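You operate a simulated robot arm through the tools that you are given. There is no shell and no other tool. Be economical: measure what you need, move in short steps, check, and stop when the job is done.

Carry out the task below with a simulated robot arm. There is one attempt and no reset: what you move stays moved.

## Task
Fetch the felt pad and set it on top of the white card box on the rear top of the cleaning table. Fetch the orange taped lens and set it on the low shelf of the optical bench. Turn the humidity dial to off. Take the small green filter and leave it on the silver iris. Stack the box labelled "media" from the top of the long bench on top of the box marked "leads". Stack the 0.6 grey shim from the top of the long bench on top of the 0.1 grey shim. Take the square tin from the top of the long bench and leave it on top of the brown card box there. Open the cabinet glass door, put the tall copper ring on the top shelf of the dry cabinet, then shut the door. Put the white bar shim marked "0.2" from the top of the long bench on the high shelf of the camera table and the white bar shim marked "0.3" on the black extension ring. Put the deep white cap from the top of the long bench on top of the teal stubby lens. Fetch the small purple filter and set it on the middle shelf of the cleaning table. Any order will do. Set down upright: orange taped lens.

Only the result counts: the job must be done as asked and must still hold three seconds after the hand-in. Knocking over, shifting, dropping, spilling or breaking anything else fails it. A push-on lid holds only when it is set on centred and level and pressed home; a screw cap is set on level and turned clockwise until tight.

## Robot
A 7-joint arm with a two-finger parallel gripper on a trunk, on a base that drives. Base frame: it is fixed to the floor where the robot stands at the start and does not move with it; the origin is under the middle of the robot, x ahead of it, y to its left, z up; the surface under the hand at the start is at about z = 800. Units: mm, degrees, N and s.
Its first joint turns from -166.0 to 166.0 degrees. Places, roughly: black extension ring [500, 750, 750]; brown card box (16x22x13 cm) [900, 400, 900]; cabinet glass door [-500, -1100, 700]; deep white cap (5x5x2 cm) [900, 1100, 800]; felt pad (5x5x5 cm) [600, 0, 800]; grey shim [750, 0, 750]; high shelf of the camera table (15x94 cm) [-1760, 380, 1260]; humidity dial [-600, -1100, 1400]; low shelf of the optical bench [-300, 3500, 200]; middle shelf of the cleaning table [-2900, 600, 500]; narrow purple box, narrow teal box, upright green  [750, 0, 750]; orange taped lens (6x6x6 cm) [600, 1100, 800]; silver iris (5x5x3 cm) [-1800, -1600, 500]; small green filter (3x4x3 cm) [-1500, -1200, 500]; small purple filter (3x4x3 cm) [-1400, 800, 800]; square tin [750, 250, 750]; tall copper ring (7x7x3 cm) [500, 600, 800]; teal stubby lens (6x6x5 cm) [900, 900, 800]; top shelf of the dry cabinet (38x22 cm) [-480, -1440, 1000]; white card box (11x13x10 cm) [-3100, 200, 800]. Payload 3.43 kg.
The TCP is the grasp point between the finger pads, 30 mm short of the fingertips. In the tool frame z runs along the fingers and y along their closing line. The gripper opens to 94 mm. The fingers are 28 mm wide and 10 mm thick; the gripper's body (50 by 96 mm) begins 55 mm behind the TCP.
Orientation is that of the tool frame in the base frame, as a unit quaternion [x, y, z, w]. With the fingers straight down and closing along the base's y, the tool's x points along the base's -x, its y along +y and its z along -z.

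## Interface
- The arm moves only by the tool servo_tool. Its argument "plan" is a list of rows, each an object (a shift or turn left out is 0, a gripper value left out holds the last) with "jaw": the finger opening in m, from 0 to 0.094; "linear": the shift along the tool's x, y, z in units of 50 mm (1.0 is 50 mm), a list of three; "dr": the turn, a rotation vector about the tool's x, y, z in units of 8 degrees (1.0 is 8 degrees), a list of three. In form: [{"jaw": jaw, "linear": [dx, dy, dz], "dr": [rx, ry, rz]}, ...]. A call has 1 to 8 rows; each row shifts and turns the commanded pose from where the row before left it, along the tool's axes as they then stand. A call with a number of a shift or a turn outside -1 to 1 is refused whole. Each row takes 0.2 s and may step no farther than 50 mm and 8.6 degrees from the row before; otherwise, or with a gripper value out of range, the whole call is refused. Where a pose cannot be reached the arm comes as near as it can. A force on the tool above 40 N (or 10 N above the force at the start of the call, whichever is more), or a blocked arm, ends the call early, and 0.2 s more pass. The fingers move at their own pace (about 45 mm/s each) and stop on an object; they squeeze with about 29 N. The grip force told is the motor's: it shows also when the fingers shut on nothing. Time passes only in rows, and 0.2 s behind the last, so rows that do not move let the fingers close. It gives the time, the measured TCP pose, the force on the tool (base axes), the opening and the grip force at its end, in the units of the frame above (readings bear some noise), with the torque about the TCP (base axes, N m) and any sound that the robot's microphone picked up.
- Cameras (640 x 400 px; columns grow to the right, rows downward): "scene" is now at [505.7, 177.8, 1169.7]; the picture's right is [-0.40, -0.92, 0.00], its down [-0.38, 0.16, -0.91] and it looks along [0.84, -0.36, -0.41] (base axes); focal length 214 px, centre (320, 200). "wrist" rides on the gripper at [76, 14, -103] in the tool frame; the picture's right is [-0.18, 0.98, 0.00], its down [-0.75, -0.14, -0.64] and it looks along [-0.63, -0.12, 0.77] (tool axes); focal length 243 px, centre (320, 200). There is no depth. A picture from a camera that has moved, and an enlarged one, comes with that camera's place and axes in the base frame and with its lens.
- get_image(camera): a new picture of that camera. No time passes.
- slide_trunk(by): slides the trunk up (or, below 0, down) by that many mm; the arm and the scene camera ride with it, the base frame stays. It gives what a move gives, with no picture.
- base_move(legs): drives the robot by 1 to 6 legs, each [ahead, left, turn to the left] in mm, mm and degrees, along the robot's own axes; the way and the turn of a leg run together, so that a leg with both is an arc; at most 1500 mm and 180 degrees a leg. The arm and the cameras ride along, it lands a little off, and it stops where it bumps. It gives what a move gives.
- aim_head(pan, tilt): turns the head with the scene camera to pan (to the left, within 103 degrees either way) and tilt (down, from -29 to 69), counted from straight ahead of the robot. It gives what a move gives.
- zoom(camera, box): a new picture of the part [left, top, right, bottom] of that camera's present view, enlarged. No time passes.
- hand_in(): hands the job in; it is judged then, once.

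Go step by step. Nothing tells you exact positions but the pictures and the camera data: compare them with the known pose of the tool, close in by small moves and look again before you grip or let go. The budget is 577 turns and 360 pictures, counting those below and the enlarged ones. Unless the task says otherwise, let go and move clear before handing in, and close with one line.

The tools are called after ">>>" by a JSON object that holds its "method" and its "body". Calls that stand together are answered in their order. servo_tool: Moves the arm, as the interface text tells. Its arguments: {"type":"object","properties":{"plan":{"type":"array","items":{"type":"object","properties":{"jaw":{"type":"number"},"linear":{"type":"array","items":{"type":"number"}},"dr":{"type":"array","items":{"type":"number"}}}}}},"required":["plan"]} The other tools are called the same way: slide_trunk (by) slides the trunk up or down; base_move (legs) drives the base; aim_head (pan, tilt) turns the head that bears the scene camera; get_image (camera) takes a picture; zoom (camera, box) takes an enlarged picture of a part of a camera's view; hand_in () hands the job in.

At the start:

```text
time: 0.0
eef_pos: [667.1, 200.0, 1149.1]
tcp_rot: [0.001, 1.0, 0.0, 0.0]
wrist_force: [0.3, 0.6, -0.6]
ft_torque: [0.02, -0.01, -0.01]
width: 94.0
finger_force: 0.1
trunk travel left (down, up): [-250.0, 240.0]
robot x, y, heading: [-0.3, 2.4, 0.2]
head pan, tilt: [-23.5, 24.2]
```

scene: 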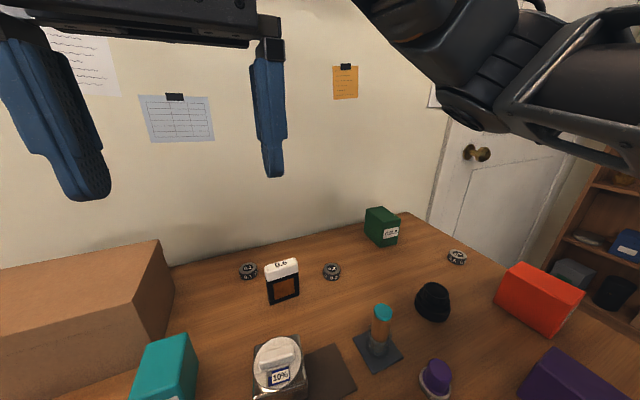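
wrist: 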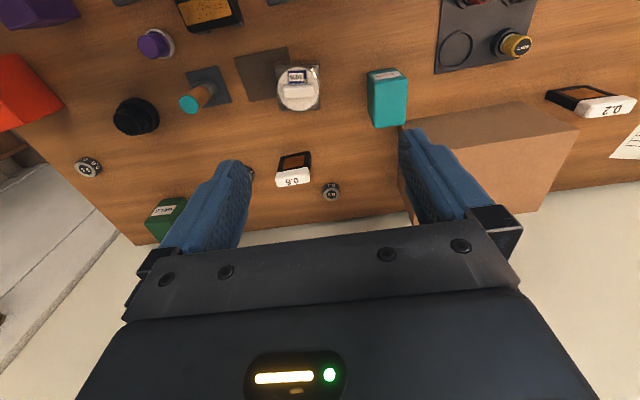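

I see the long bench with several boxes, shims and objects. I'll survey by turning the head.

>>> {"method": "aim_head", "body": {"pan": 0, "tilt": 45}}

>>> {"method": "get_image", "body": {"camera": "scene"}}

>>> {"method": "aim_head", "body": {"pan": 60, "tilt": 35}}

>>> {"method": "get_image", "body": {"camera": "scene"}}

>>> {"method": "aim_head", "body": {"pan": -60, "tilt": 35}}

>>> {"method": "get_image", "body": {"camera": "scene"}}

```text
time: 0.9
eef_pos: [666.4, 200.5, 1151.0]
tcp_rot: [0.0, 1.0, 0.001, 0.0]
wrist_force: [0.4, -0.2, -0.9]
ft_torque: [0.01, 0.0, -0.05]
width: 93.9
finger_force: 0.1
trunk travel left (down, up): [-250.0, 240.0]
robot x, y, heading: [-1.2, -1.2, 0.0]
head pan, tilt: [0.0, 45.0]
```

```text
357 pictures are left
camera scene: at [502.4, 214.5, 1137.8], right [0.0, -1.0, 0.0], down [-0.71, 0.0, -0.71], along [0.71, 0.0, -0.71], focal length 214 px, centre (320, 200)
```

scene: 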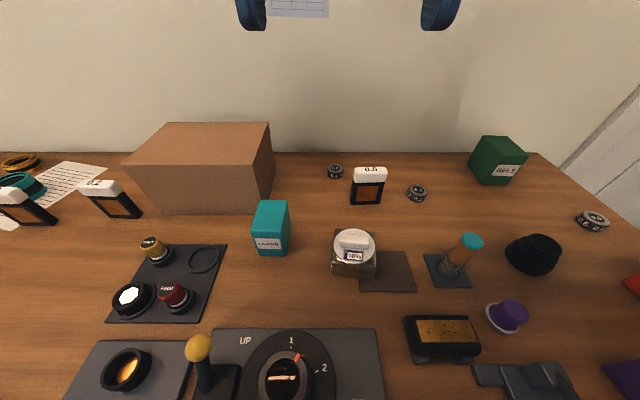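

```text
time: 2.2
eef_pos: [667.6, 200.5, 1149.5]
tcp_rot: [0.0, 1.0, 0.0, -0.001]
wrist_force: [0.5, 0.0, -0.7]
ft_torque: [0.0, 0.02, 0.02]
width: 94.1
finger_force: 0.1
trunk travel left (down, up): [-250.0, 240.0]
robot x, y, heading: [-2.4, -1.1, 0.1]
head pan, tilt: [60.0, 35.0]
```

```text
356 pictures are left
camera scene: at [465.1, 290.8, 1152.6], right [0.87, -0.5, 0.0], down [-0.29, -0.5, -0.82], along [0.41, 0.71, -0.57], focal length 214 px, centre (320, 200)
```

scene: 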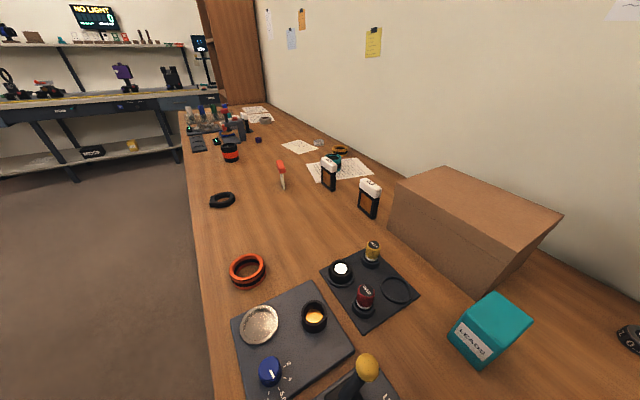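

```text
time: 4.2
eef_pos: [665.0, 199.8, 1150.3]
tcp_rot: [0.0, 1.0, 0.0, 0.0]
wrist_force: [-0.3, 0.2, -0.1]
ft_torque: [0.01, -0.05, 0.01]
width: 94.2
finger_force: 0.0
trunk travel left (down, up): [-250.0, 240.0]
robot x, y, heading: [0.4, -0.7, -0.2]
head pan, tilt: [-60.0, 35.0]
```

```text
355 pictures are left
camera scene: at [465.1, 138.4, 1152.6], right [-0.87, -0.5, 0.0], down [-0.29, 0.5, -0.82], along [0.41, -0.71, -0.57], focal length 214 px, centre (320, 200)
```

scene: 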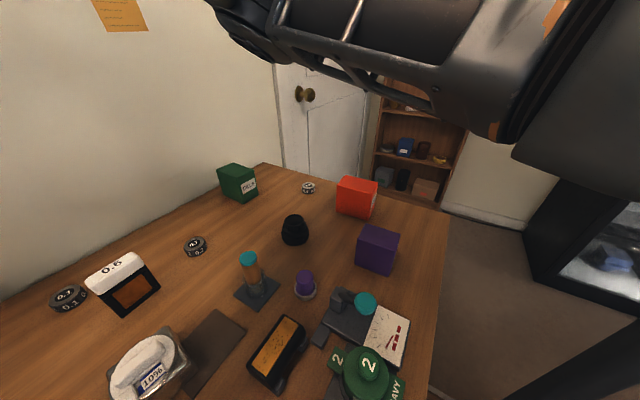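

Zooming on labels to identify boxes and shims.

>>> {"method": "zoom", "body": {"camera": "scene", "box": [200, 140, 440, 290]}}

>>> {"method": "zoom", "body": {"camera": "scene", "box": [0, 220, 240, 400]}}

>>> {"method": "zoom", "body": {"camera": "scene", "box": [220, 260, 440, 400]}}

>>> {"method": "aim_head", "body": {"pan": 30, "tilt": 55}}

>>> {"method": "get_image", "body": {"camera": "scene"}}

>>> {"method": "aim_head", "body": {"pan": -30, "tilt": 60}}

>>> {"method": "get_image", "body": {"camera": "scene"}}

```text
2.67 times, centred on (320, 215) of scene
camera zoom: at [465.1, 138.4, 1152.6], right [-0.87, -0.5, 0.0], down [-0.29, 0.5, -0.82], along [0.41, -0.71, -0.57], focal length 572 px, centre (320, 160)
```

zoom: 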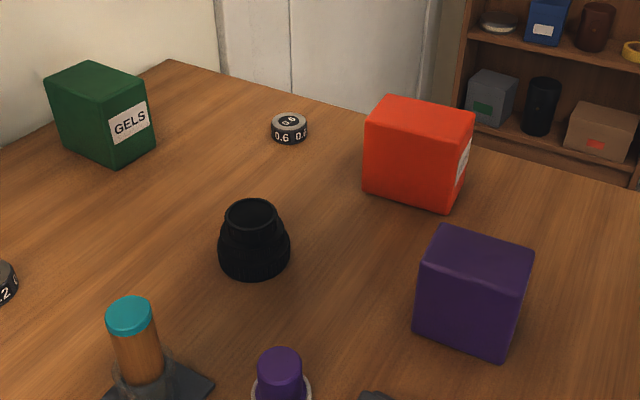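

```text
2.22 times, centred on (120, 310) of scene
camera zoom: at [465.1, 138.4, 1152.6], right [-0.87, -0.5, 0.0], down [-0.29, 0.5, -0.82], along [0.41, -0.71, -0.57], focal length 477 px, centre (764, -44)
```

zoom: 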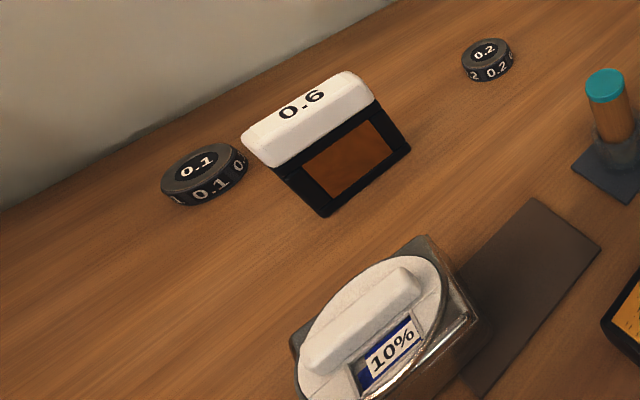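

```text
2.86 times, centred on (330, 330) of scene
camera zoom: at [465.1, 138.4, 1152.6], right [-0.87, -0.5, 0.0], down [-0.29, 0.5, -0.82], along [0.41, -0.71, -0.57], focal length 613 px, centre (291, -171)
```

zoom: 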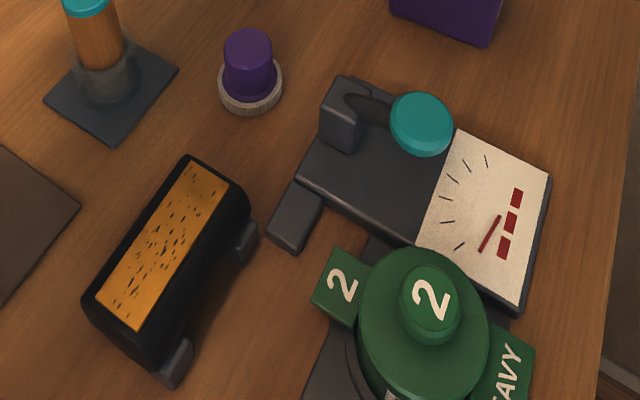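

```text
time: 5.8
eef_pos: [666.2, 200.9, 1150.3]
tcp_rot: [0.0, 1.0, 0.0, 0.0]
wrist_force: [0.3, -0.7, -0.3]
ft_torque: [0.01, 0.02, 0.0]
width: 94.1
finger_force: 0.0
trunk travel left (down, up): [-250.0, 240.0]
robot x, y, heading: [-1.1, -0.1, 0.1]
head pan, tilt: [30.0, 55.0]
```

```text
351 pictures are left
camera scene: at [483.5, 250.6, 1124.4], right [0.5, -0.87, 0.0], down [-0.71, -0.41, -0.57], along [0.5, 0.29, -0.82], focal length 214 px, centre (320, 200)
```

scene: 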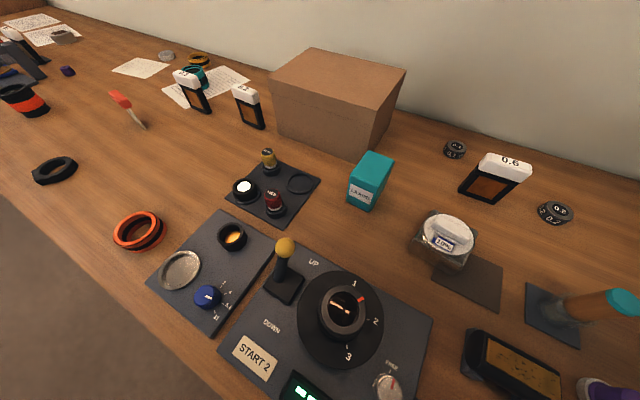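

```text
time: 7.1
eef_pos: [667.3, 200.1, 1150.3]
tcp_rot: [0.0, 1.0, 0.0, 0.0]
wrist_force: [0.5, 0.0, 0.8]
ft_torque: [0.01, 0.01, 0.02]
width: 94.0
finger_force: 0.2
trunk travel left (down, up): [-250.0, 240.0]
robot x, y, heading: [-0.4, 1.0, -0.2]
head pan, tilt: [-30.0, 60.0]
```

```text
350 pictures are left
camera scene: at [478.8, 181.3, 1118.3], right [-0.5, -0.87, 0.0], down [-0.75, 0.43, -0.5], along [0.43, -0.25, -0.87], focal length 214 px, centre (320, 200)
```

scene: 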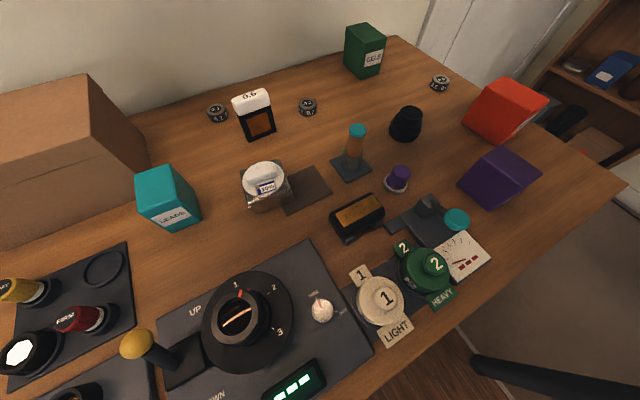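

>>> {"method": "zoom", "body": {"camera": "scene", "box": [220, 140, 440, 260]}}

>>> {"method": "zoom", "body": {"camera": "wrist", "box": [120, 0, 420, 200]}}

>>> {"method": "aim_head", "body": {"pan": 75, "tilt": 25}}

>>> {"method": "zoom", "body": {"camera": "scene", "box": [200, 80, 520, 300]}}

>>> {"method": "zoom", "body": {"camera": "scene", "box": [340, 80, 500, 180]}}

```text
2.91 times, centred on (330, 200) of scene
camera zoom: at [478.8, 181.3, 1118.3], right [-0.5, -0.87, 0.0], down [-0.75, 0.43, -0.5], along [0.43, -0.25, -0.87], focal length 624 px, centre (291, 200)
```

zoom: 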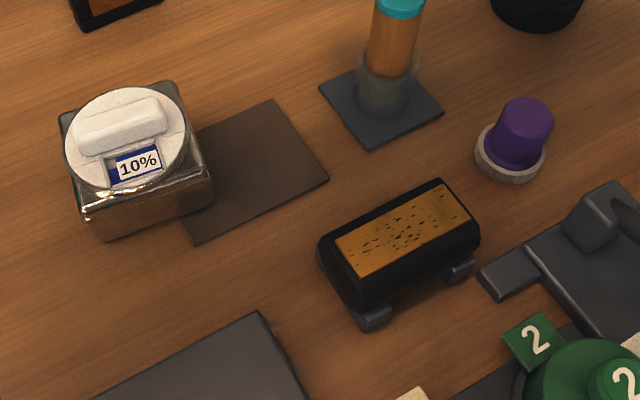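

```text
2.00 times, centred on (270, 100) of wrist
camera zoom: at [591.1, 215.1, 1252.6], right [0.18, 0.98, 0.0], down [0.75, -0.14, 0.64], along [0.63, -0.12, -0.77], focal length 485 px, centre (420, 400)
```

zoom: 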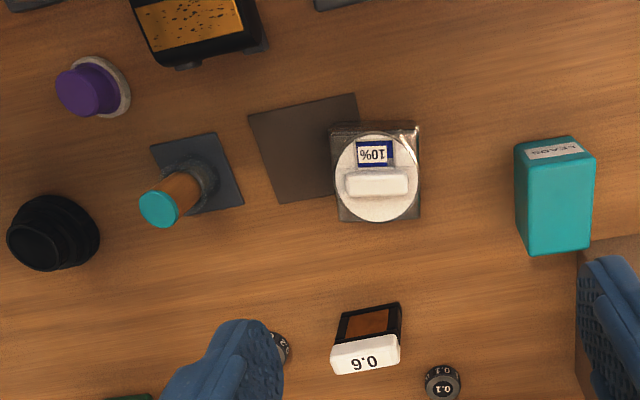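

```text
time: 8.9
eef_pos: [666.3, 200.0, 1149.8]
tcp_rot: [0.0, 1.0, 0.0, 0.0]
wrist_force: [0.8, 0.0, -0.2]
ft_torque: [0.0, 0.01, 0.0]
width: 93.9
finger_force: 0.2
trunk travel left (down, up): [-250.0, 240.0]
robot x, y, heading: [-1.1, -0.8, -0.4]
head pan, tilt: [75.0, 25.0]
```

```text
1.82 times, centred on (360, 190) of scene
camera zoom: at [444.9, 303.6, 1168.4], right [0.97, -0.26, 0.0], down [-0.11, -0.41, -0.91], along [0.23, 0.88, -0.42], focal length 390 px, centre (247, 218)
```

zoom: 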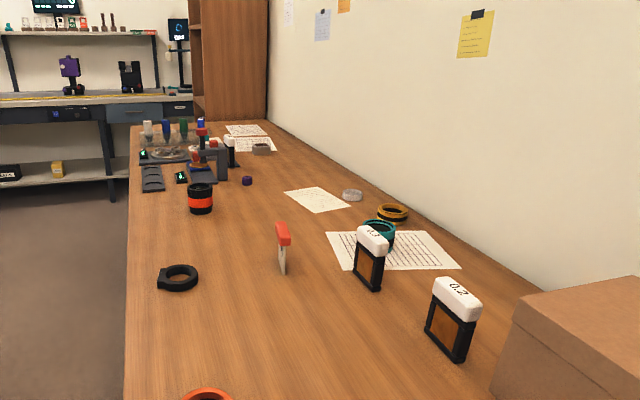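

```text
4.00 times, centred on (420, 130) of scene
camera zoom: at [444.9, 303.6, 1168.4], right [0.97, -0.26, 0.0], down [-0.11, -0.41, -0.91], along [0.23, 0.88, -0.42], focal length 858 px, centre (-80, 480)
```

zoom: 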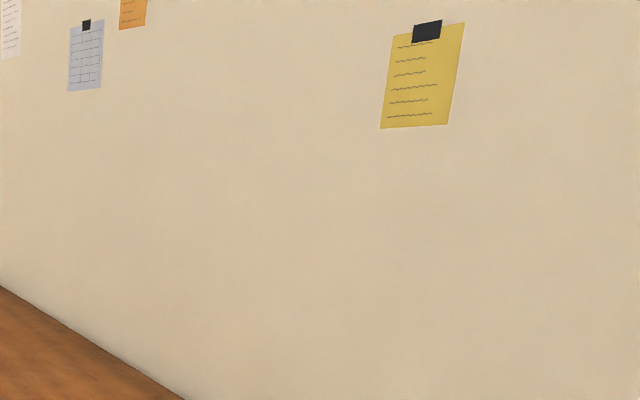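

The 0.6 grey shim looks to be near (776,-331) and the 0.1 near (943,175). I move the hand above the 0.6 one first.

>>> {"method": "servo_tool", "body": {"plan": [{"jaw": 0.094, "linear": [-0.18, -0.9, 0.3]}, {"linear": [-0.18, -0.9, 0.3]}, {"linear": [-0.18, -0.9, 0.3]}, {"linear": [-0.18, -0.9, 0.3]}, {"linear": [-0.18, -0.9, 0.3]}, {"linear": [-0.18, -0.9, 0.3]}, {"linear": [-0.18, -0.9, 0.3]}, {"linear": [-0.18, -0.9, 0.3]}]}}

>>> {"method": "servo_tool", "body": {"plan": [{"linear": [-0.18, -0.85, 0.4]}, {"linear": [-0.18, -0.85, 0.4]}, {"linear": [-0.18, -0.85, 0.4]}, {"linear": [-0.18, -0.85, 0.4]}]}}

>>> {"method": "get_image", "body": {"camera": "wrist"}}

```text
time: 10.7
eef_pos: [737.3, -156.7, 1030.7]
tcp_rot: [-0.001, 1.0, 0.0, 0.0]
wrist_force: [0.3, 0.7, 0.3]
ft_torque: [0.0, 0.03, -0.01]
width: 94.0
finger_force: 0.1
trunk travel left (down, up): [-250.0, 240.0]
robot x, y, heading: [3.4, 1.6, 0.1]
head pan, tilt: [75.0, 25.0]
```

```text
time: 11.7
eef_pos: [773.8, -327.3, 947.8]
tcp_rot: [-0.001, 1.0, 0.0, 0.001]
wrist_force: [-0.5, 0.8, 0.0]
ft_torque: [-0.02, 0.0, -0.01]
width: 93.9
finger_force: 0.1
trunk travel left (down, up): [-250.0, 240.0]
robot x, y, heading: [2.3, -4.0, -0.1]
head pan, tilt: [75.0, 25.0]
```

```text
345 pictures are left
camera wrist: at [698.5, -312.9, 1050.7], right [0.18, 0.98, 0.0], down [0.75, -0.14, 0.64], along [0.63, -0.12, -0.77], focal length 243 px, centre (320, 200)
```

wrist: 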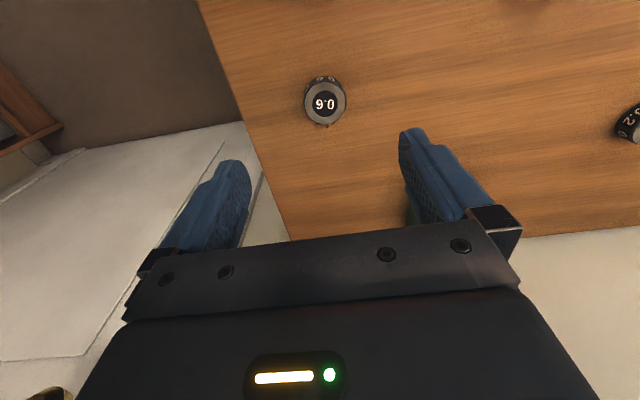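

>>> {"method": "servo_tool", "body": {"plan": [{"linear": [-0.06, 0.08, 0.9]}, {"linear": [0, 0, 0.9]}]}}

>>> {"method": "get_image", "body": {"camera": "wrist"}}

```text
time: 12.3
eef_pos: [776.7, -324.9, 858.9]
tcp_rot: [0.0, 1.0, 0.0, 0.0]
wrist_force: [0.4, -0.2, -0.2]
ft_torque: [0.0, -0.01, -0.01]
width: 94.1
finger_force: 0.1
trunk travel left (down, up): [-250.0, 240.0]
robot x, y, heading: [-1.4, -4.3, -0.0]
head pan, tilt: [75.0, 25.0]
```

```text
344 pictures are left
camera wrist: at [702.1, -310.7, 962.9], right [0.18, 0.98, 0.0], down [0.75, -0.14, 0.64], along [0.63, -0.12, -0.77], focal length 243 px, centre (320, 200)
```

wrist: 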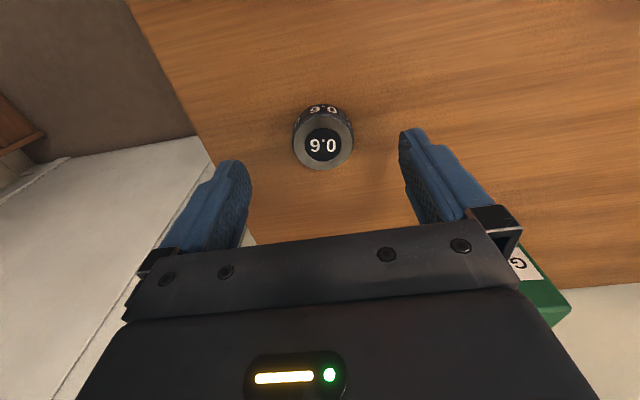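

>>> {"method": "servo_tool", "body": {"plan": [{"linear": [0, 0.04, 0.3]}, {"linear": [0, 0, 0.1]}, {"linear": [0, 0, 0.1]}]}}

>>> {"method": "get_image", "body": {"camera": "wrist"}}

```text
time: 13.1
eef_pos: [777.4, -324.0, 834.4]
tcp_rot: [0.0, 1.0, 0.0, 0.0]
wrist_force: [0.9, 0.2, 0.5]
ft_torque: [0.0, -0.03, -0.02]
width: 94.1
finger_force: 0.0
trunk travel left (down, up): [-250.0, 240.0]
robot x, y, heading: [1.4, 0.7, -0.2]
head pan, tilt: [75.0, 25.0]
```

```text
343 pictures are left
camera wrist: at [702.4, -308.6, 937.1], right [0.18, 0.98, 0.0], down [0.75, -0.14, 0.64], along [0.63, -0.12, -0.77], focal length 243 px, centre (320, 200)
```

wrist: 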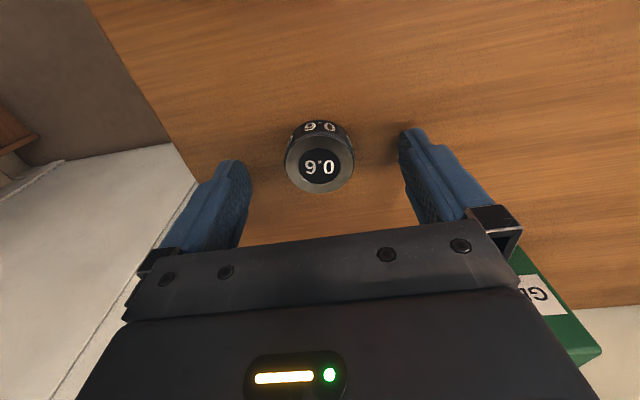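

>>> {"method": "servo_tool", "body": {"plan": [{"linear": [0, 0, 0.1]}, {"jaw": 0.03}, {}, {}, {}]}}

```text
time: 14.3
eef_pos: [776.5, -323.0, 830.1]
tcp_rot: [0.001, 1.0, 0.0, 0.0]
wrist_force: [-0.3, -0.1, 5.2]
ft_torque: [0.02, 0.1, 0.01]
width: 38.7
finger_force: 28.7
trunk travel left (down, up): [-250.0, 240.0]
robot x, y, heading: [1.5, 2.4, 0.1]
head pan, tilt: [75.0, 25.0]
```

>>> {"method": "servo_tool", "body": {"plan": [{"linear": [0, 0, -0.95]}, {"linear": [0, 0, -0.95]}, {"linear": [0, 0, -0.95]}, {"linear": [-0.2, 0.97, 0]}, {"linear": [-0.2, 0.97, 0]}, {"linear": [-0.2, 0.97, 0]}, {"linear": [-0.2, 0.97, 0]}, {"linear": [-0.2, 0.97, 0]}]}}

>>> {"method": "servo_tool", "body": {"plan": [{"linear": [-0.2, 0.97, 0]}, {"linear": [-0.2, 0.97, 0]}, {"linear": [-0.2, 0.97, 0]}, {"linear": [-0.2, 0.97, 0]}, {"linear": [-0.2, 0.97, 0]}]}}

>>> {"method": "get_image", "body": {"camera": "wrist"}}

```text
time: 16.1
eef_pos: [829.8, -81.6, 972.3]
tcp_rot: [0.002, 1.0, 0.0, 0.0]
wrist_force: [-0.6, -0.4, -1.1]
ft_torque: [0.04, -0.01, 0.02]
width: 38.4
finger_force: 28.8
trunk travel left (down, up): [-250.0, 240.0]
robot x, y, heading: [-4.3, 0.8, 0.1]
head pan, tilt: [75.0, 25.0]
```

```text
time: 17.3
eef_pos: [879.3, 160.1, 973.1]
tcp_rot: [0.002, 1.0, 0.0, 0.0]
wrist_force: [0.1, -1.2, 0.3]
ft_torque: [0.02, 0.0, -0.02]
width: 38.5
finger_force: 28.8
trunk travel left (down, up): [-250.0, 240.0]
robot x, y, heading: [-0.4, 1.1, 0.1]
head pan, tilt: [75.0, 25.0]
```

```text
342 pictures are left
camera wrist: at [804.3, 174.0, 1076.0], right [0.19, 0.98, 0.0], down [0.75, -0.14, 0.64], along [0.63, -0.12, -0.77], focal length 243 px, centre (320, 200)
```

wrist: 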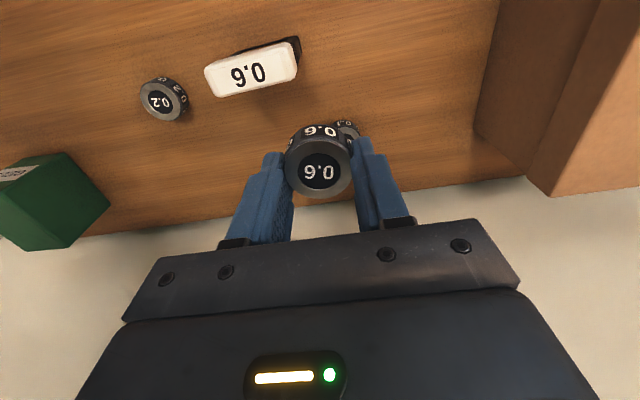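

>>> {"method": "aim_head", "body": {"pan": 0, "tilt": 40}}

>>> {"method": "zoom", "body": {"camera": "scene", "box": [280, 120, 440, 220]}}

```text
time: 18.8
eef_pos: [879.4, 159.7, 972.0]
tcp_rot: [0.0, 1.0, 0.001, 0.0]
wrist_force: [0.4, 0.3, -1.0]
ft_torque: [0.02, 0.01, 0.0]
width: 38.5
finger_force: 29.2
trunk travel left (down, up): [-250.0, 240.0]
robot x, y, heading: [2.1, -0.3, -0.2]
head pan, tilt: [0.0, 40.0]
```

```text
4.00 times, centred on (360, 170) of scene
camera zoom: at [506.1, 214.7, 1145.0], right [0.0, -1.0, 0.0], down [-0.64, 0.0, -0.77], along [0.77, 0.0, -0.64], focal length 858 px, centre (160, 320)
```

zoom: 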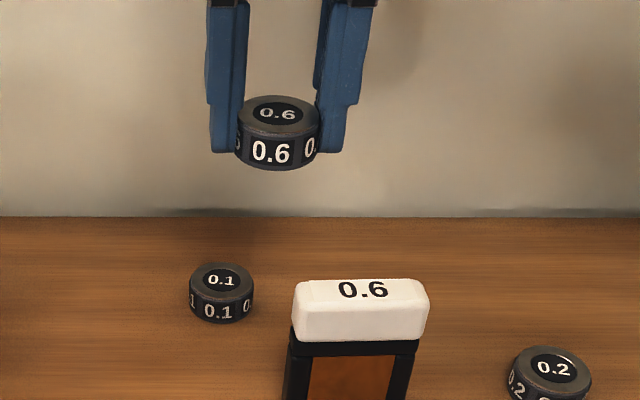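

>>> {"method": "servo_tool", "body": {"plan": [{"linear": [-0.62, 0.16, 0]}, {"linear": [-0.62, 0.16, 0]}, {"linear": [0, 0, 0.9]}, {"linear": [0, 0, 0.9]}, {}]}}

>>> {"method": "zoom", "body": {"camera": "scene", "box": [280, 120, 440, 220]}}

```text
time: 20.0
eef_pos: [941.4, 176.8, 882.6]
tcp_rot: [0.0, 1.0, -0.001, -0.001]
wrist_force: [-0.2, -0.1, -1.0]
ft_torque: [-0.04, 0.01, 0.0]
width: 38.7
finger_force: 28.6
trunk travel left (down, up): [-250.0, 240.0]
robot x, y, heading: [-0.5, 1.4, -0.1]
head pan, tilt: [0.0, 40.0]
```

```text
4.00 times, centred on (360, 170) of scene
camera zoom: at [506.0, 214.7, 1145.1], right [0.0, -1.0, 0.0], down [-0.64, 0.0, -0.77], along [0.77, 0.0, -0.64], focal length 858 px, centre (160, 320)
```

zoom: 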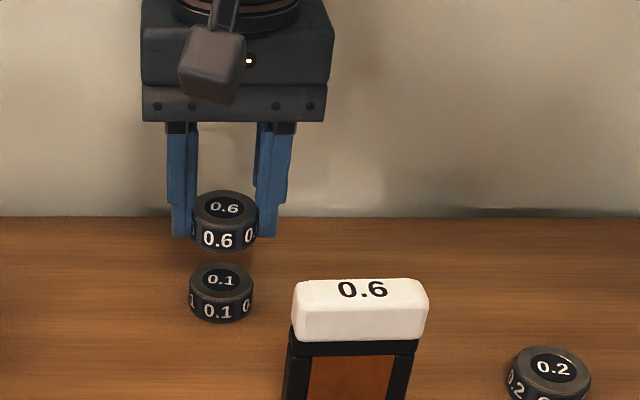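

>>> {"method": "servo_tool", "body": {"plan": [{"linear": [0, 0, 0.5]}, {"linear": [0, 0, 0.12]}, {"linear": [0, 0, 0.06]}, {"linear": [0, 0, 0.05]}]}}

>>> {"method": "zoom", "body": {"camera": "scene", "box": [280, 120, 440, 220]}}

```text
time: 21.0
eef_pos: [940.2, 177.4, 850.0]
tcp_rot: [0.001, 1.0, 0.002, 0.002]
wrist_force: [2.4, -0.3, 31.9]
ft_torque: [-0.17, 0.12, -0.02]
width: 38.5
finger_force: 29.1
trunk travel left (down, up): [-250.0, 240.0]
robot x, y, heading: [3.8, -4.4, -0.0]
head pan, tilt: [0.0, 40.0]
```

```text
4.00 times, centred on (360, 170) of scene
camera zoom: at [505.3, 214.5, 1146.0], right [0.0, -1.0, 0.0], down [-0.64, 0.0, -0.77], along [0.77, 0.0, -0.64], focal length 858 px, centre (160, 320)
```

zoom: 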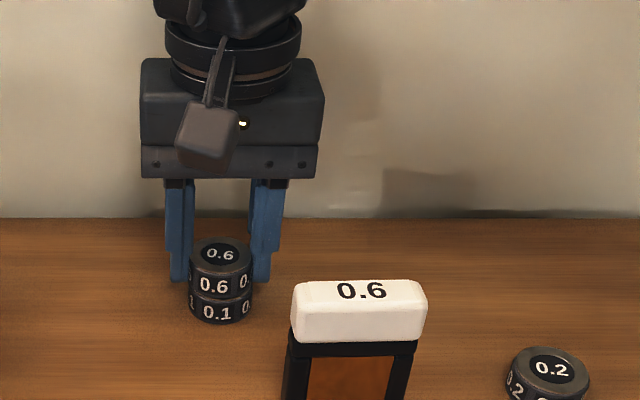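

>>> {"method": "servo_tool", "body": {"plan": [{"linear": [0, 0, -0.03]}, {"jaw": 0.06}, {}, {}, {"linear": [0, 0, -0.5]}, {"linear": [0, 0, -0.9]}, {"linear": [0, 0, -0.9]}]}}

>>> {"method": "zoom", "body": {"camera": "scene", "box": [280, 120, 440, 220]}}

>>> {"method": "aim_head", "body": {"pan": -40, "tilt": 50}}

>>> {"method": "zoom", "body": {"camera": "scene", "box": [160, 60, 560, 310]}}

```text
time: 22.6
eef_pos: [938.3, 177.3, 962.1]
tcp_rot: [-0.001, 1.0, 0.0, -0.001]
wrist_force: [-0.5, -0.1, -0.3]
ft_torque: [-0.02, 0.0, -0.01]
width: 59.9
finger_force: 0.2
trunk travel left (down, up): [-250.0, 240.0]
robot x, y, heading: [-1.9, -0.3, 0.1]
head pan, tilt: [0.0, 40.0]
```

```text
4.00 times, centred on (360, 170) of scene
camera zoom: at [506.3, 214.6, 1144.8], right [0.0, -1.0, 0.0], down [-0.64, 0.0, -0.77], along [0.77, 0.0, -0.64], focal length 858 px, centre (160, 320)
```

zoom: 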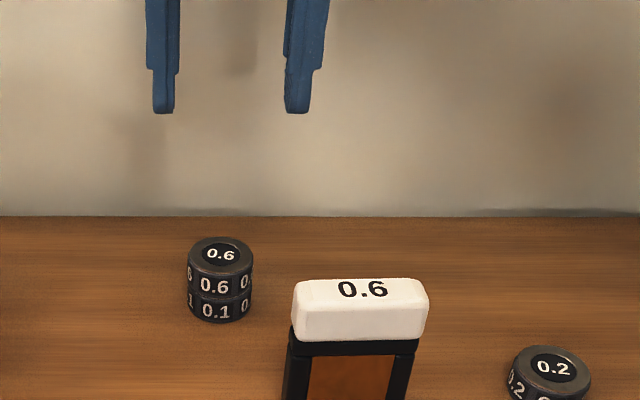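

```text
time: 23.7
eef_pos: [939.7, 177.9, 963.0]
tcp_rot: [0.0, 1.0, -0.001, 0.001]
wrist_force: [0.2, 0.1, -0.9]
ft_torque: [-0.01, 0.01, 0.01]
width: 60.0
finger_force: 0.1
trunk travel left (down, up): [-250.0, 240.0]
robot x, y, heading: [-3.1, 0.4, -0.0]
head pan, tilt: [-40.0, 50.0]
```

```text
1.60 times, centred on (360, 185) of scene
camera zoom: at [480.1, 165.2, 1130.9], right [-0.64, -0.77, 0.0], down [-0.59, 0.49, -0.64], along [0.49, -0.41, -0.77], focal length 343 px, centre (256, 224)
```

zoom: 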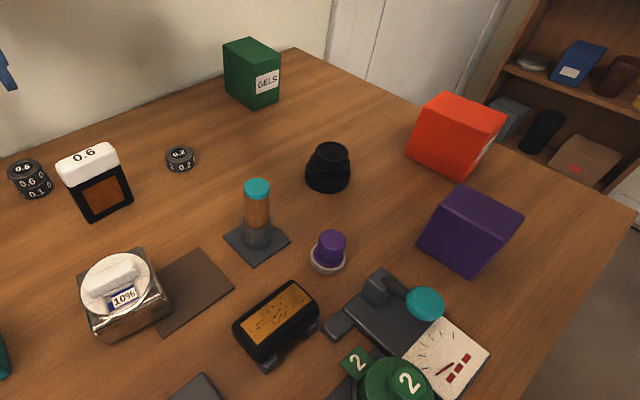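

>>> {"method": "servo_tool", "body": {"plan": [{"jaw": 0.094, "linear": [0.99, -0.08, 0]}, {"linear": [0.99, -0.08, 0]}, {"linear": [0.99, -0.08, 0]}, {"linear": [0.99, -0.08, 0]}, {"linear": [0.99, -0.08, 0]}]}}

>>> {"method": "get_image", "body": {"camera": "wrist"}}

>>> {"method": "aim_head", "body": {"pan": 0, "tilt": 50}}

>>> {"method": "zoom", "body": {"camera": "scene", "box": [100, 100, 420, 300]}}

```text
time: 24.9
eef_pos: [689.8, 157.6, 962.3]
tcp_rot: [0.0, 1.0, 0.0, 0.0]
wrist_force: [-0.2, -0.3, 0.1]
ft_torque: [0.02, -0.03, 0.0]
width: 93.9
finger_force: 0.0
trunk travel left (down, up): [-250.0, 240.0]
robot x, y, heading: [0.4, -2.2, -0.0]
head pan, tilt: [-40.0, 50.0]
```

```text
336 pictures are left
camera wrist: at [615.5, 172.1, 1064.7], right [0.18, 0.98, 0.0], down [0.75, -0.14, 0.64], along [0.63, -0.12, -0.77], focal length 243 px, centre (320, 200)
```

wrist: 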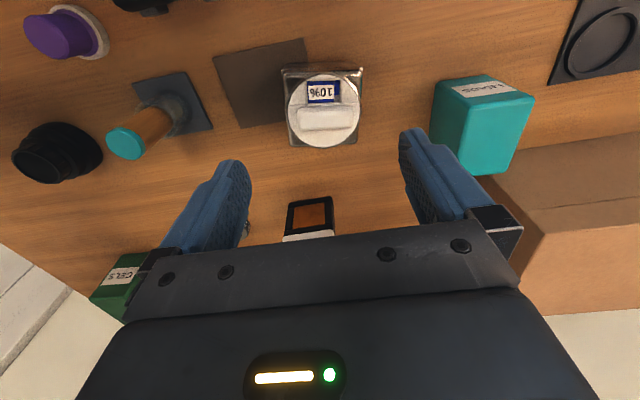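

```text
time: 25.9
eef_pos: [690.4, 157.7, 962.3]
tcp_rot: [0.001, 1.0, 0.001, 0.0]
wrist_force: [0.3, 0.1, 0.5]
ft_torque: [0.0, -0.03, -0.01]
width: 94.3
finger_force: 0.1
trunk travel left (down, up): [-250.0, 240.0]
robot x, y, heading: [-0.6, 3.8, 0.1]
head pan, tilt: [0.0, 50.0]
```

```text
2.00 times, centred on (260, 200) of scene
camera zoom: at [498.0, 214.5, 1130.9], right [0.0, -1.0, 0.0], down [-0.77, 0.0, -0.64], along [0.64, 0.0, -0.77], focal length 429 px, centre (440, 200)
```

zoom: 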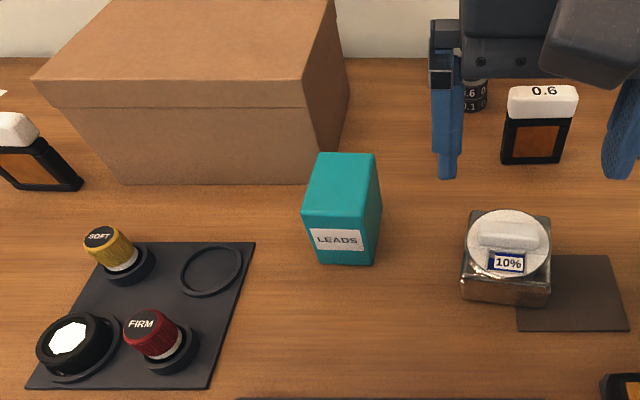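

>>> {"method": "zoom", "body": {"camera": "scene", "box": [310, 190, 406, 250]}}

>>> {"method": "zoom", "body": {"camera": "wrist", "box": [260, 40, 388, 170]}}

```text
6.67 times, centred on (358, 220) of scene
camera zoom: at [498.0, 214.5, 1130.9], right [0.0, -1.0, 0.0], down [-0.77, 0.0, -0.64], along [0.64, 0.0, -0.77], focal length 1430 px, centre (67, 67)
```

zoom: 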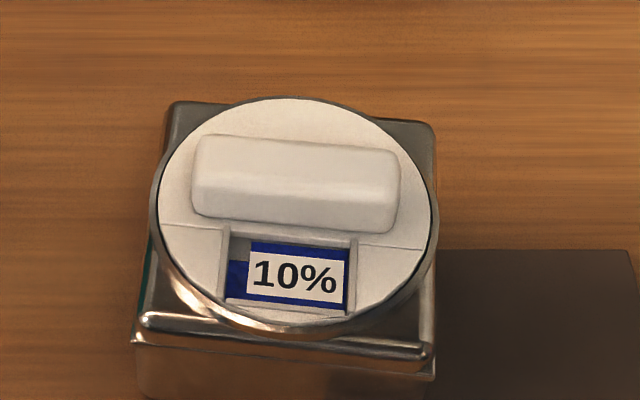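

```text
3.08 times, centred on (324, 105) of wrist
camera zoom: at [616.2, 172.1, 1064.7], right [0.18, 0.98, 0.0], down [0.75, -0.14, 0.64], along [0.63, -0.12, -0.77], focal length 746 px, centre (308, 492)
```

zoom: 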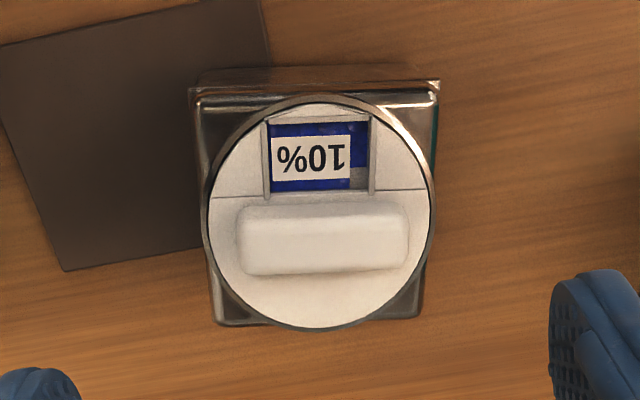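

>>> {"method": "servo_tool", "body": {"plan": [{"linear": [-0.14, 0, 0.9], "dr": [0, 0, 0.79]}, {"linear": [0, 0, 0.8]}, {}]}}

>>> {"method": "get_image", "body": {"camera": "wrist"}}

>>> {"method": "zoom", "body": {"camera": "scene", "box": [280, 150, 440, 270]}}

```text
time: 26.8
eef_pos: [697.2, 156.8, 876.2]
tcp_rot: [0.055, 0.999, 0.0, 0.0]
wrist_force: [0.0, 0.1, -0.3]
ft_torque: [0.0, 0.0, -0.02]
width: 94.0
finger_force: 0.1
trunk travel left (down, up): [-250.0, 240.0]
robot x, y, heading: [4.4, 1.6, -0.2]
head pan, tilt: [0.0, 50.0]
```

```text
332 pictures are left
camera wrist: at [624.2, 181.0, 978.5], right [0.29, 0.96, 0.0], down [0.73, -0.22, 0.64], along [0.61, -0.19, -0.77], focal length 243 px, centre (320, 200)
```

wrist: 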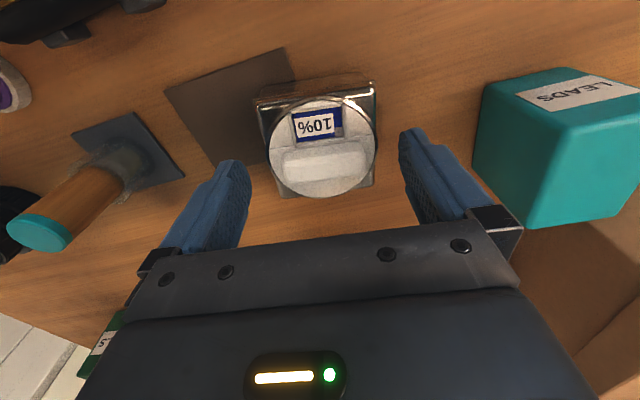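

```text
3.33 times, centred on (360, 210) of scene
camera zoom: at [498.0, 214.6, 1130.9], right [0.0, -1.0, 0.0], down [-0.77, 0.0, -0.64], along [0.64, 0.0, -0.77], focal length 715 px, centre (187, 167)
```

zoom: 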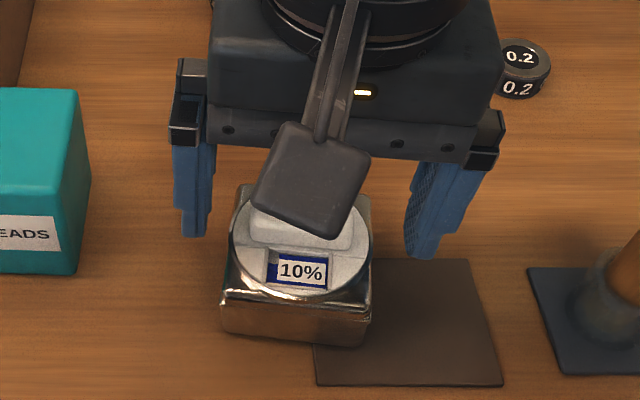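

>>> {"method": "servo_tool", "body": {"plan": [{"linear": [0.04, 0.03, 0.6]}, {"linear": [0, 0, 0.15]}, {"linear": [0, 0, 0.1]}, {"jaw": 0.06}, {}, {}, {}]}}

>>> {"method": "zoom", "body": {"camera": "scene", "box": [280, 150, 440, 270]}}

```text
time: 28.4
eef_pos: [697.0, 158.9, 833.2]
tcp_rot: [0.055, 0.998, 0.001, -0.001]
wrist_force: [0.1, 1.7, -0.3]
ft_torque: [0.08, 0.07, -0.04]
width: 75.5
finger_force: 28.9
trunk travel left (down, up): [-250.0, 240.0]
robot x, y, heading: [-2.7, -2.1, 0.0]
head pan, tilt: [0.0, 50.0]
```

```text
3.33 times, centred on (360, 210) of scene
camera zoom: at [498.0, 214.7, 1130.9], right [0.0, -1.0, 0.0], down [-0.77, 0.0, -0.64], along [0.64, 0.0, -0.77], focal length 715 px, centre (187, 167)
```

zoom: 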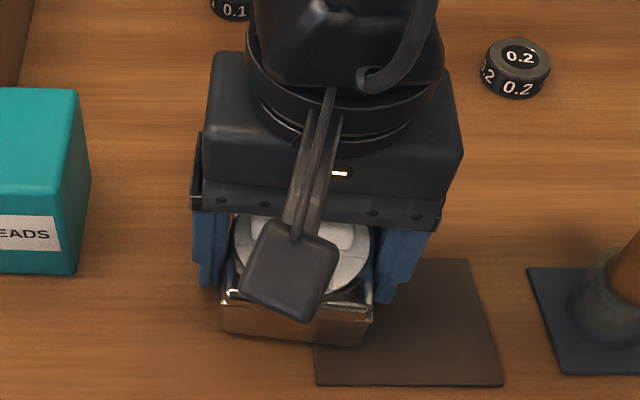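

>>> {"method": "servo_tool", "body": {"plan": [{"linear": [0, 0, -0.5]}, {"linear": [0, 0, -0.9]}, {"linear": [0, 0, -0.9]}, {"linear": [0, 0, -0.9]}, {"linear": [0, 0, -0.4], "dr": [0, 0, -0.4]}, {"dr": [0, 0, -0.39]}]}}

>>> {"method": "aim_head", "body": {"pan": 25, "tilt": 40}}

>>> {"method": "get_image", "body": {"camera": "scene"}}

```text
time: 29.8
eef_pos: [696.2, 159.7, 1015.3]
tcp_rot: [0.0, 1.0, 0.0, 0.0]
wrist_force: [-0.3, 0.3, -0.9]
ft_torque: [0.0, 0.04, -0.03]
width: 74.6
finger_force: 28.5
trunk travel left (down, up): [-250.0, 240.0]
robot x, y, heading: [-1.8, -0.7, 0.1]
head pan, tilt: [0.0, 50.0]
```

```text
time: 30.6
eef_pos: [697.6, 160.2, 1016.2]
tcp_rot: [0.0, 1.0, 0.0, 0.0]
wrist_force: [0.0, 1.2, -1.5]
ft_torque: [0.0, -0.02, 0.0]
width: 74.6
finger_force: 29.0
trunk travel left (down, up): [-250.0, 240.0]
robot x, y, heading: [-0.5, -0.5, 0.0]
head pan, tilt: [25.0, 40.0]
```

```text
329 pictures are left
camera scene: at [498.1, 250.5, 1145.0], right [0.42, -0.91, 0.0], down [-0.58, -0.27, -0.77], along [0.69, 0.32, -0.64], focal length 214 px, centre (320, 200)
```

scene: 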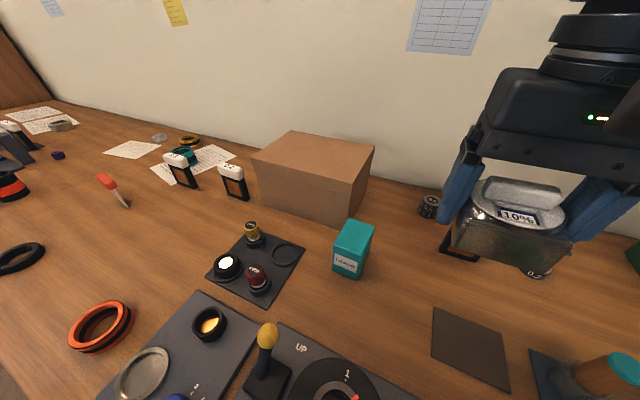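

>>> {"method": "servo_tool", "body": {"plan": [{"linear": [-0.466, 0.786, 0]}, {"linear": [-0.466, 0.786, 0]}, {"linear": [-0.466, 0.786, 0]}, {"linear": [-0.466, 0.786, 0]}, {"linear": [-0.466, 0.786, 0]}, {"linear": [-0.466, 0.786, 0]}, {"linear": [-0.466, 0.786, 0]}, {}]}}

>>> {"method": "get_image", "body": {"camera": "scene"}}

>>> {"method": "get_image", "body": {"camera": "wrist"}}

```text
time: 32.4
eef_pos: [860.0, 433.5, 1014.3]
tcp_rot: [-0.001, 1.0, -0.001, 0.0]
wrist_force: [-0.6, 0.7, -1.4]
ft_torque: [-0.01, 0.01, -0.02]
width: 74.1
finger_force: 29.3
trunk travel left (down, up): [-250.0, 240.0]
robot x, y, heading: [0.8, -4.4, -0.1]
head pan, tilt: [25.0, 40.0]
```

```text
328 pictures are left
camera scene: at [498.0, 250.7, 1145.0], right [0.42, -0.91, 0.0], down [-0.58, -0.27, -0.77], along [0.69, 0.32, -0.64], focal length 214 px, centre (320, 200)
```

scene: 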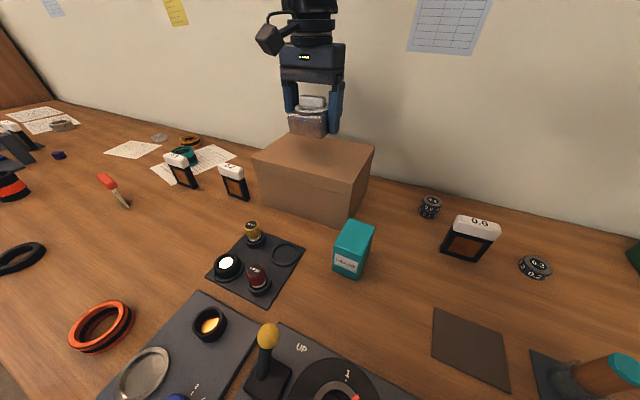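

```text
327 pictures are left
camera wrist: at [785.8, 448.5, 1116.8], right [0.18, 0.98, 0.0], down [0.75, -0.14, 0.64], along [0.63, -0.12, -0.77], focal length 243 px, centre (320, 200)
```

wrist: 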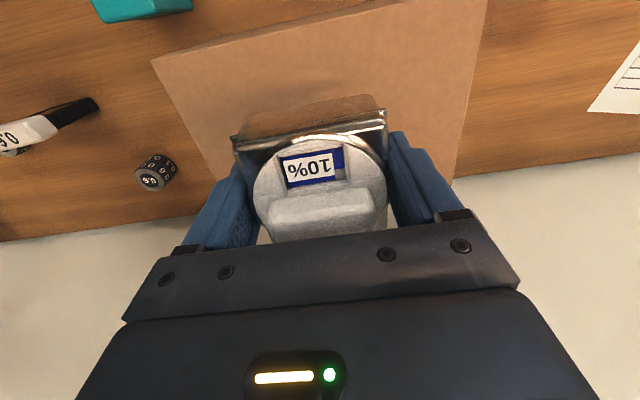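

>>> {"method": "servo_tool", "body": {"plan": [{"linear": [0, 0, 0.7]}, {"linear": [0, 0, 0.15]}, {"linear": [0, 0, 0.1]}, {"linear": [0, 0, 0.05]}, {"linear": [0, 0, 0.05]}]}}

>>> {"method": "zoom", "body": {"camera": "scene", "box": [240, 60, 400, 180]}}

```text
time: 33.6
eef_pos: [859.7, 434.3, 963.4]
tcp_rot: [0.0, 1.0, 0.001, 0.0]
wrist_force: [0.3, -0.1, 7.3]
ft_torque: [0.28, 0.26, -0.02]
width: 74.2
finger_force: 28.7
trunk travel left (down, up): [-250.0, 240.0]
robot x, y, heading: [2.1, -2.8, -0.1]
head pan, tilt: [25.0, 40.0]
```

```text
3.33 times, centred on (320, 120) of scene
camera zoom: at [498.0, 250.5, 1145.3], right [0.42, -0.91, 0.0], down [-0.58, -0.27, -0.77], along [0.69, 0.32, -0.64], focal length 715 px, centre (320, 467)
```

zoom: 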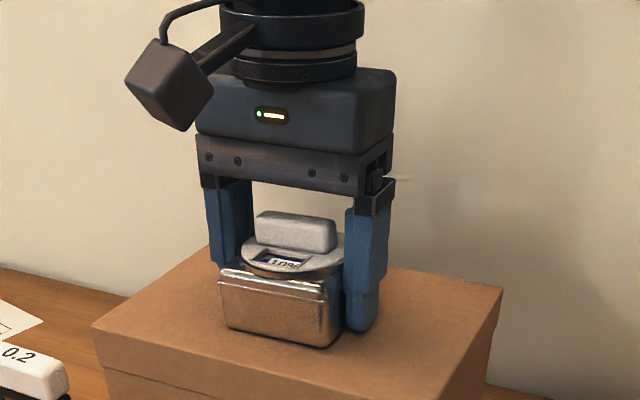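

Contact is made; release and lift.

>>> {"method": "servo_tool", "body": {"plan": [{"jaw": 0.094}, {}, {"linear": [0, 0, -0.3]}, {"linear": [0, 0, -0.9]}, {"linear": [0, 0, -0.6]}]}}

>>> {"method": "zoom", "body": {"camera": "scene", "box": [240, 60, 400, 180]}}

>>> {"method": "aim_head", "body": {"pan": -60, "tilt": 45}}

>>> {"method": "get_image", "body": {"camera": "scene"}}

```text
time: 34.8
eef_pos: [860.1, 436.3, 1053.2]
tcp_rot: [0.0, 1.0, 0.0, -0.001]
wrist_force: [1.6, 0.4, -0.8]
ft_torque: [-0.03, 0.03, 0.01]
width: 93.9
finger_force: 0.0
trunk travel left (down, up): [-250.0, 240.0]
robot x, y, heading: [-0.2, -3.1, 0.2]
head pan, tilt: [25.0, 40.0]
```

```text
3.33 times, centred on (320, 120) of scene
camera zoom: at [498.3, 250.5, 1144.9], right [0.42, -0.91, 0.0], down [-0.58, -0.27, -0.77], along [0.69, 0.32, -0.64], focal length 715 px, centre (320, 467)
```

zoom: 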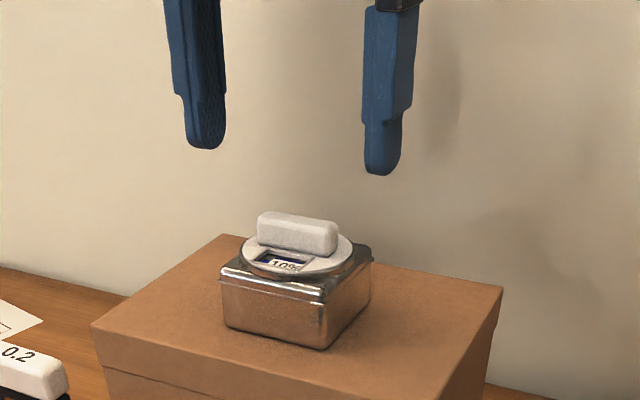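

```text
time: 36.4
eef_pos: [860.9, 436.0, 1053.8]
tcp_rot: [0.0, 1.0, 0.0, 0.001]
wrist_force: [-0.6, -0.4, 0.4]
ft_torque: [0.01, -0.01, 0.01]
width: 93.8
finger_force: 0.0
trunk travel left (down, up): [-250.0, 240.0]
robot x, y, heading: [3.7, -4.4, 0.0]
head pan, tilt: [-60.0, 45.0]
```

```text
324 pictures are left
camera scene: at [461.7, 144.3, 1137.8], right [-0.87, -0.5, 0.0], down [-0.35, 0.61, -0.71], along [0.35, -0.61, -0.71], focal length 214 px, centre (320, 200)
```

scene: 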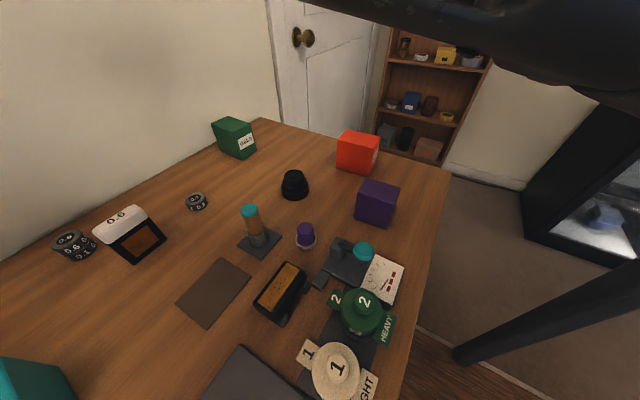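

>>> {"method": "base_move", "body": {"legs": [[-200, -150, 0]]}}

>>> {"method": "servo_tool", "body": {"plan": [{"linear": [0.3, -0.95, 0]}, {"linear": [0.3, -0.95, 0]}, {"linear": [0.3, -0.95, 0]}, {"linear": [0.3, -0.95, 0]}, {"linear": [0.3, -0.95, 0]}, {"linear": [0.3, -0.95, 0]}, {"linear": [0.3, -0.95, 0]}, {"linear": [0.3, -0.95, 0]}]}}

>>> {"method": "get_image", "body": {"camera": "wrist"}}

```text
time: 38.3
eef_pos: [656.7, 286.1, 1052.7]
tcp_rot: [-0.001, 1.0, 0.001, 0.0]
wrist_force: [0.2, -0.6, -0.5]
ft_torque: [0.01, 0.0, -0.01]
width: 93.8
finger_force: 0.1
trunk travel left (down, up): [-250.0, 240.0]
robot x, y, heading: [-201.1, -150.4, 0.3]
head pan, tilt: [-60.0, 45.0]
```

```text
time: 40.1
eef_pos: [536.1, -95.2, 1055.3]
tcp_rot: [-0.002, 1.0, 0.0, 0.0]
wrist_force: [-0.1, -0.1, 0.4]
ft_torque: [-0.01, 0.02, 0.02]
width: 94.1
finger_force: 0.0
trunk travel left (down, up): [-250.0, 240.0]
robot x, y, heading: [-205.7, -150.6, 0.3]
head pan, tilt: [-60.0, 45.0]
```

```text
323 pictures are left
camera wrist: at [461.2, -81.2, 1157.8], right [0.18, 0.98, 0.0], down [0.75, -0.14, 0.64], along [0.63, -0.12, -0.77], focal length 243 px, centre (320, 200)
```

wrist: 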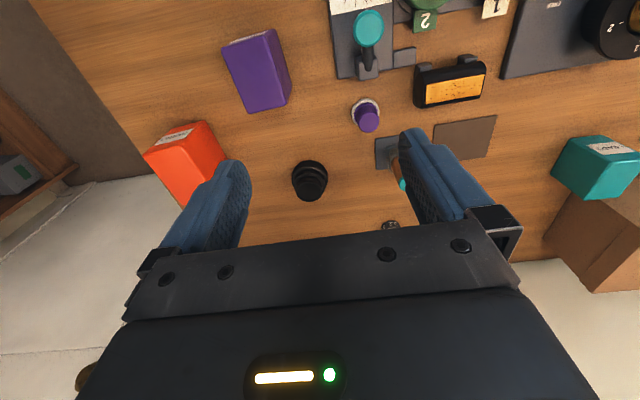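

>>> {"method": "zoom", "body": {"camera": "wrist", "box": [130, 10, 310, 220]}}

>>> {"method": "aim_head", "body": {"pan": -30, "tilt": 40}}

>>> {"method": "get_image", "body": {"camera": "scene"}}

```text
1.90 times, centred on (220, 115) of wrist
camera zoom: at [461.2, -81.2, 1157.8], right [0.18, 0.98, 0.0], down [0.75, -0.14, 0.64], along [0.63, -0.12, -0.77], focal length 462 px, centre (510, 362)
```

zoom: 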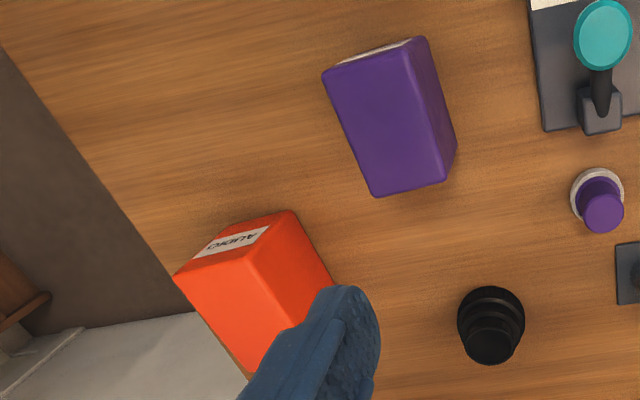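

```text
time: 41.0
eef_pos: [537.6, -96.0, 1054.9]
tcp_rot: [-0.001, 1.0, 0.0, 0.0]
wrist_force: [-0.5, 0.7, -0.3]
ft_torque: [0.03, -0.01, 0.0]
width: 94.2
finger_force: 0.1
trunk travel left (down, up): [-250.0, 240.0]
robot x, y, heading: [-204.0, -149.5, 0.3]
head pan, tilt: [-30.0, 40.0]
```

```text
321 pictures are left
camera scene: at [291.4, 22.2, 1145.0], right [-0.5, -0.87, 0.0], down [-0.56, 0.32, -0.77], along [0.66, -0.38, -0.64], focal length 214 px, centre (320, 200)
```

scene: 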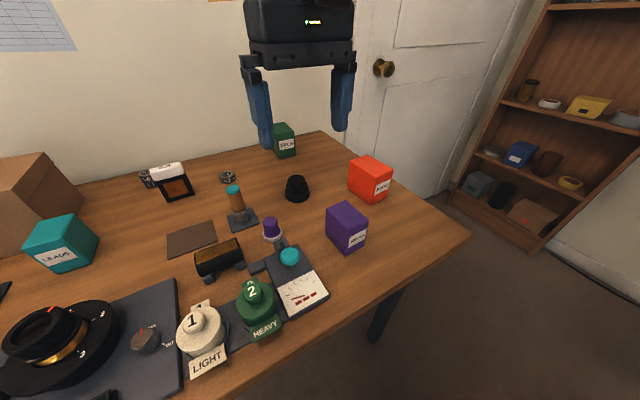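

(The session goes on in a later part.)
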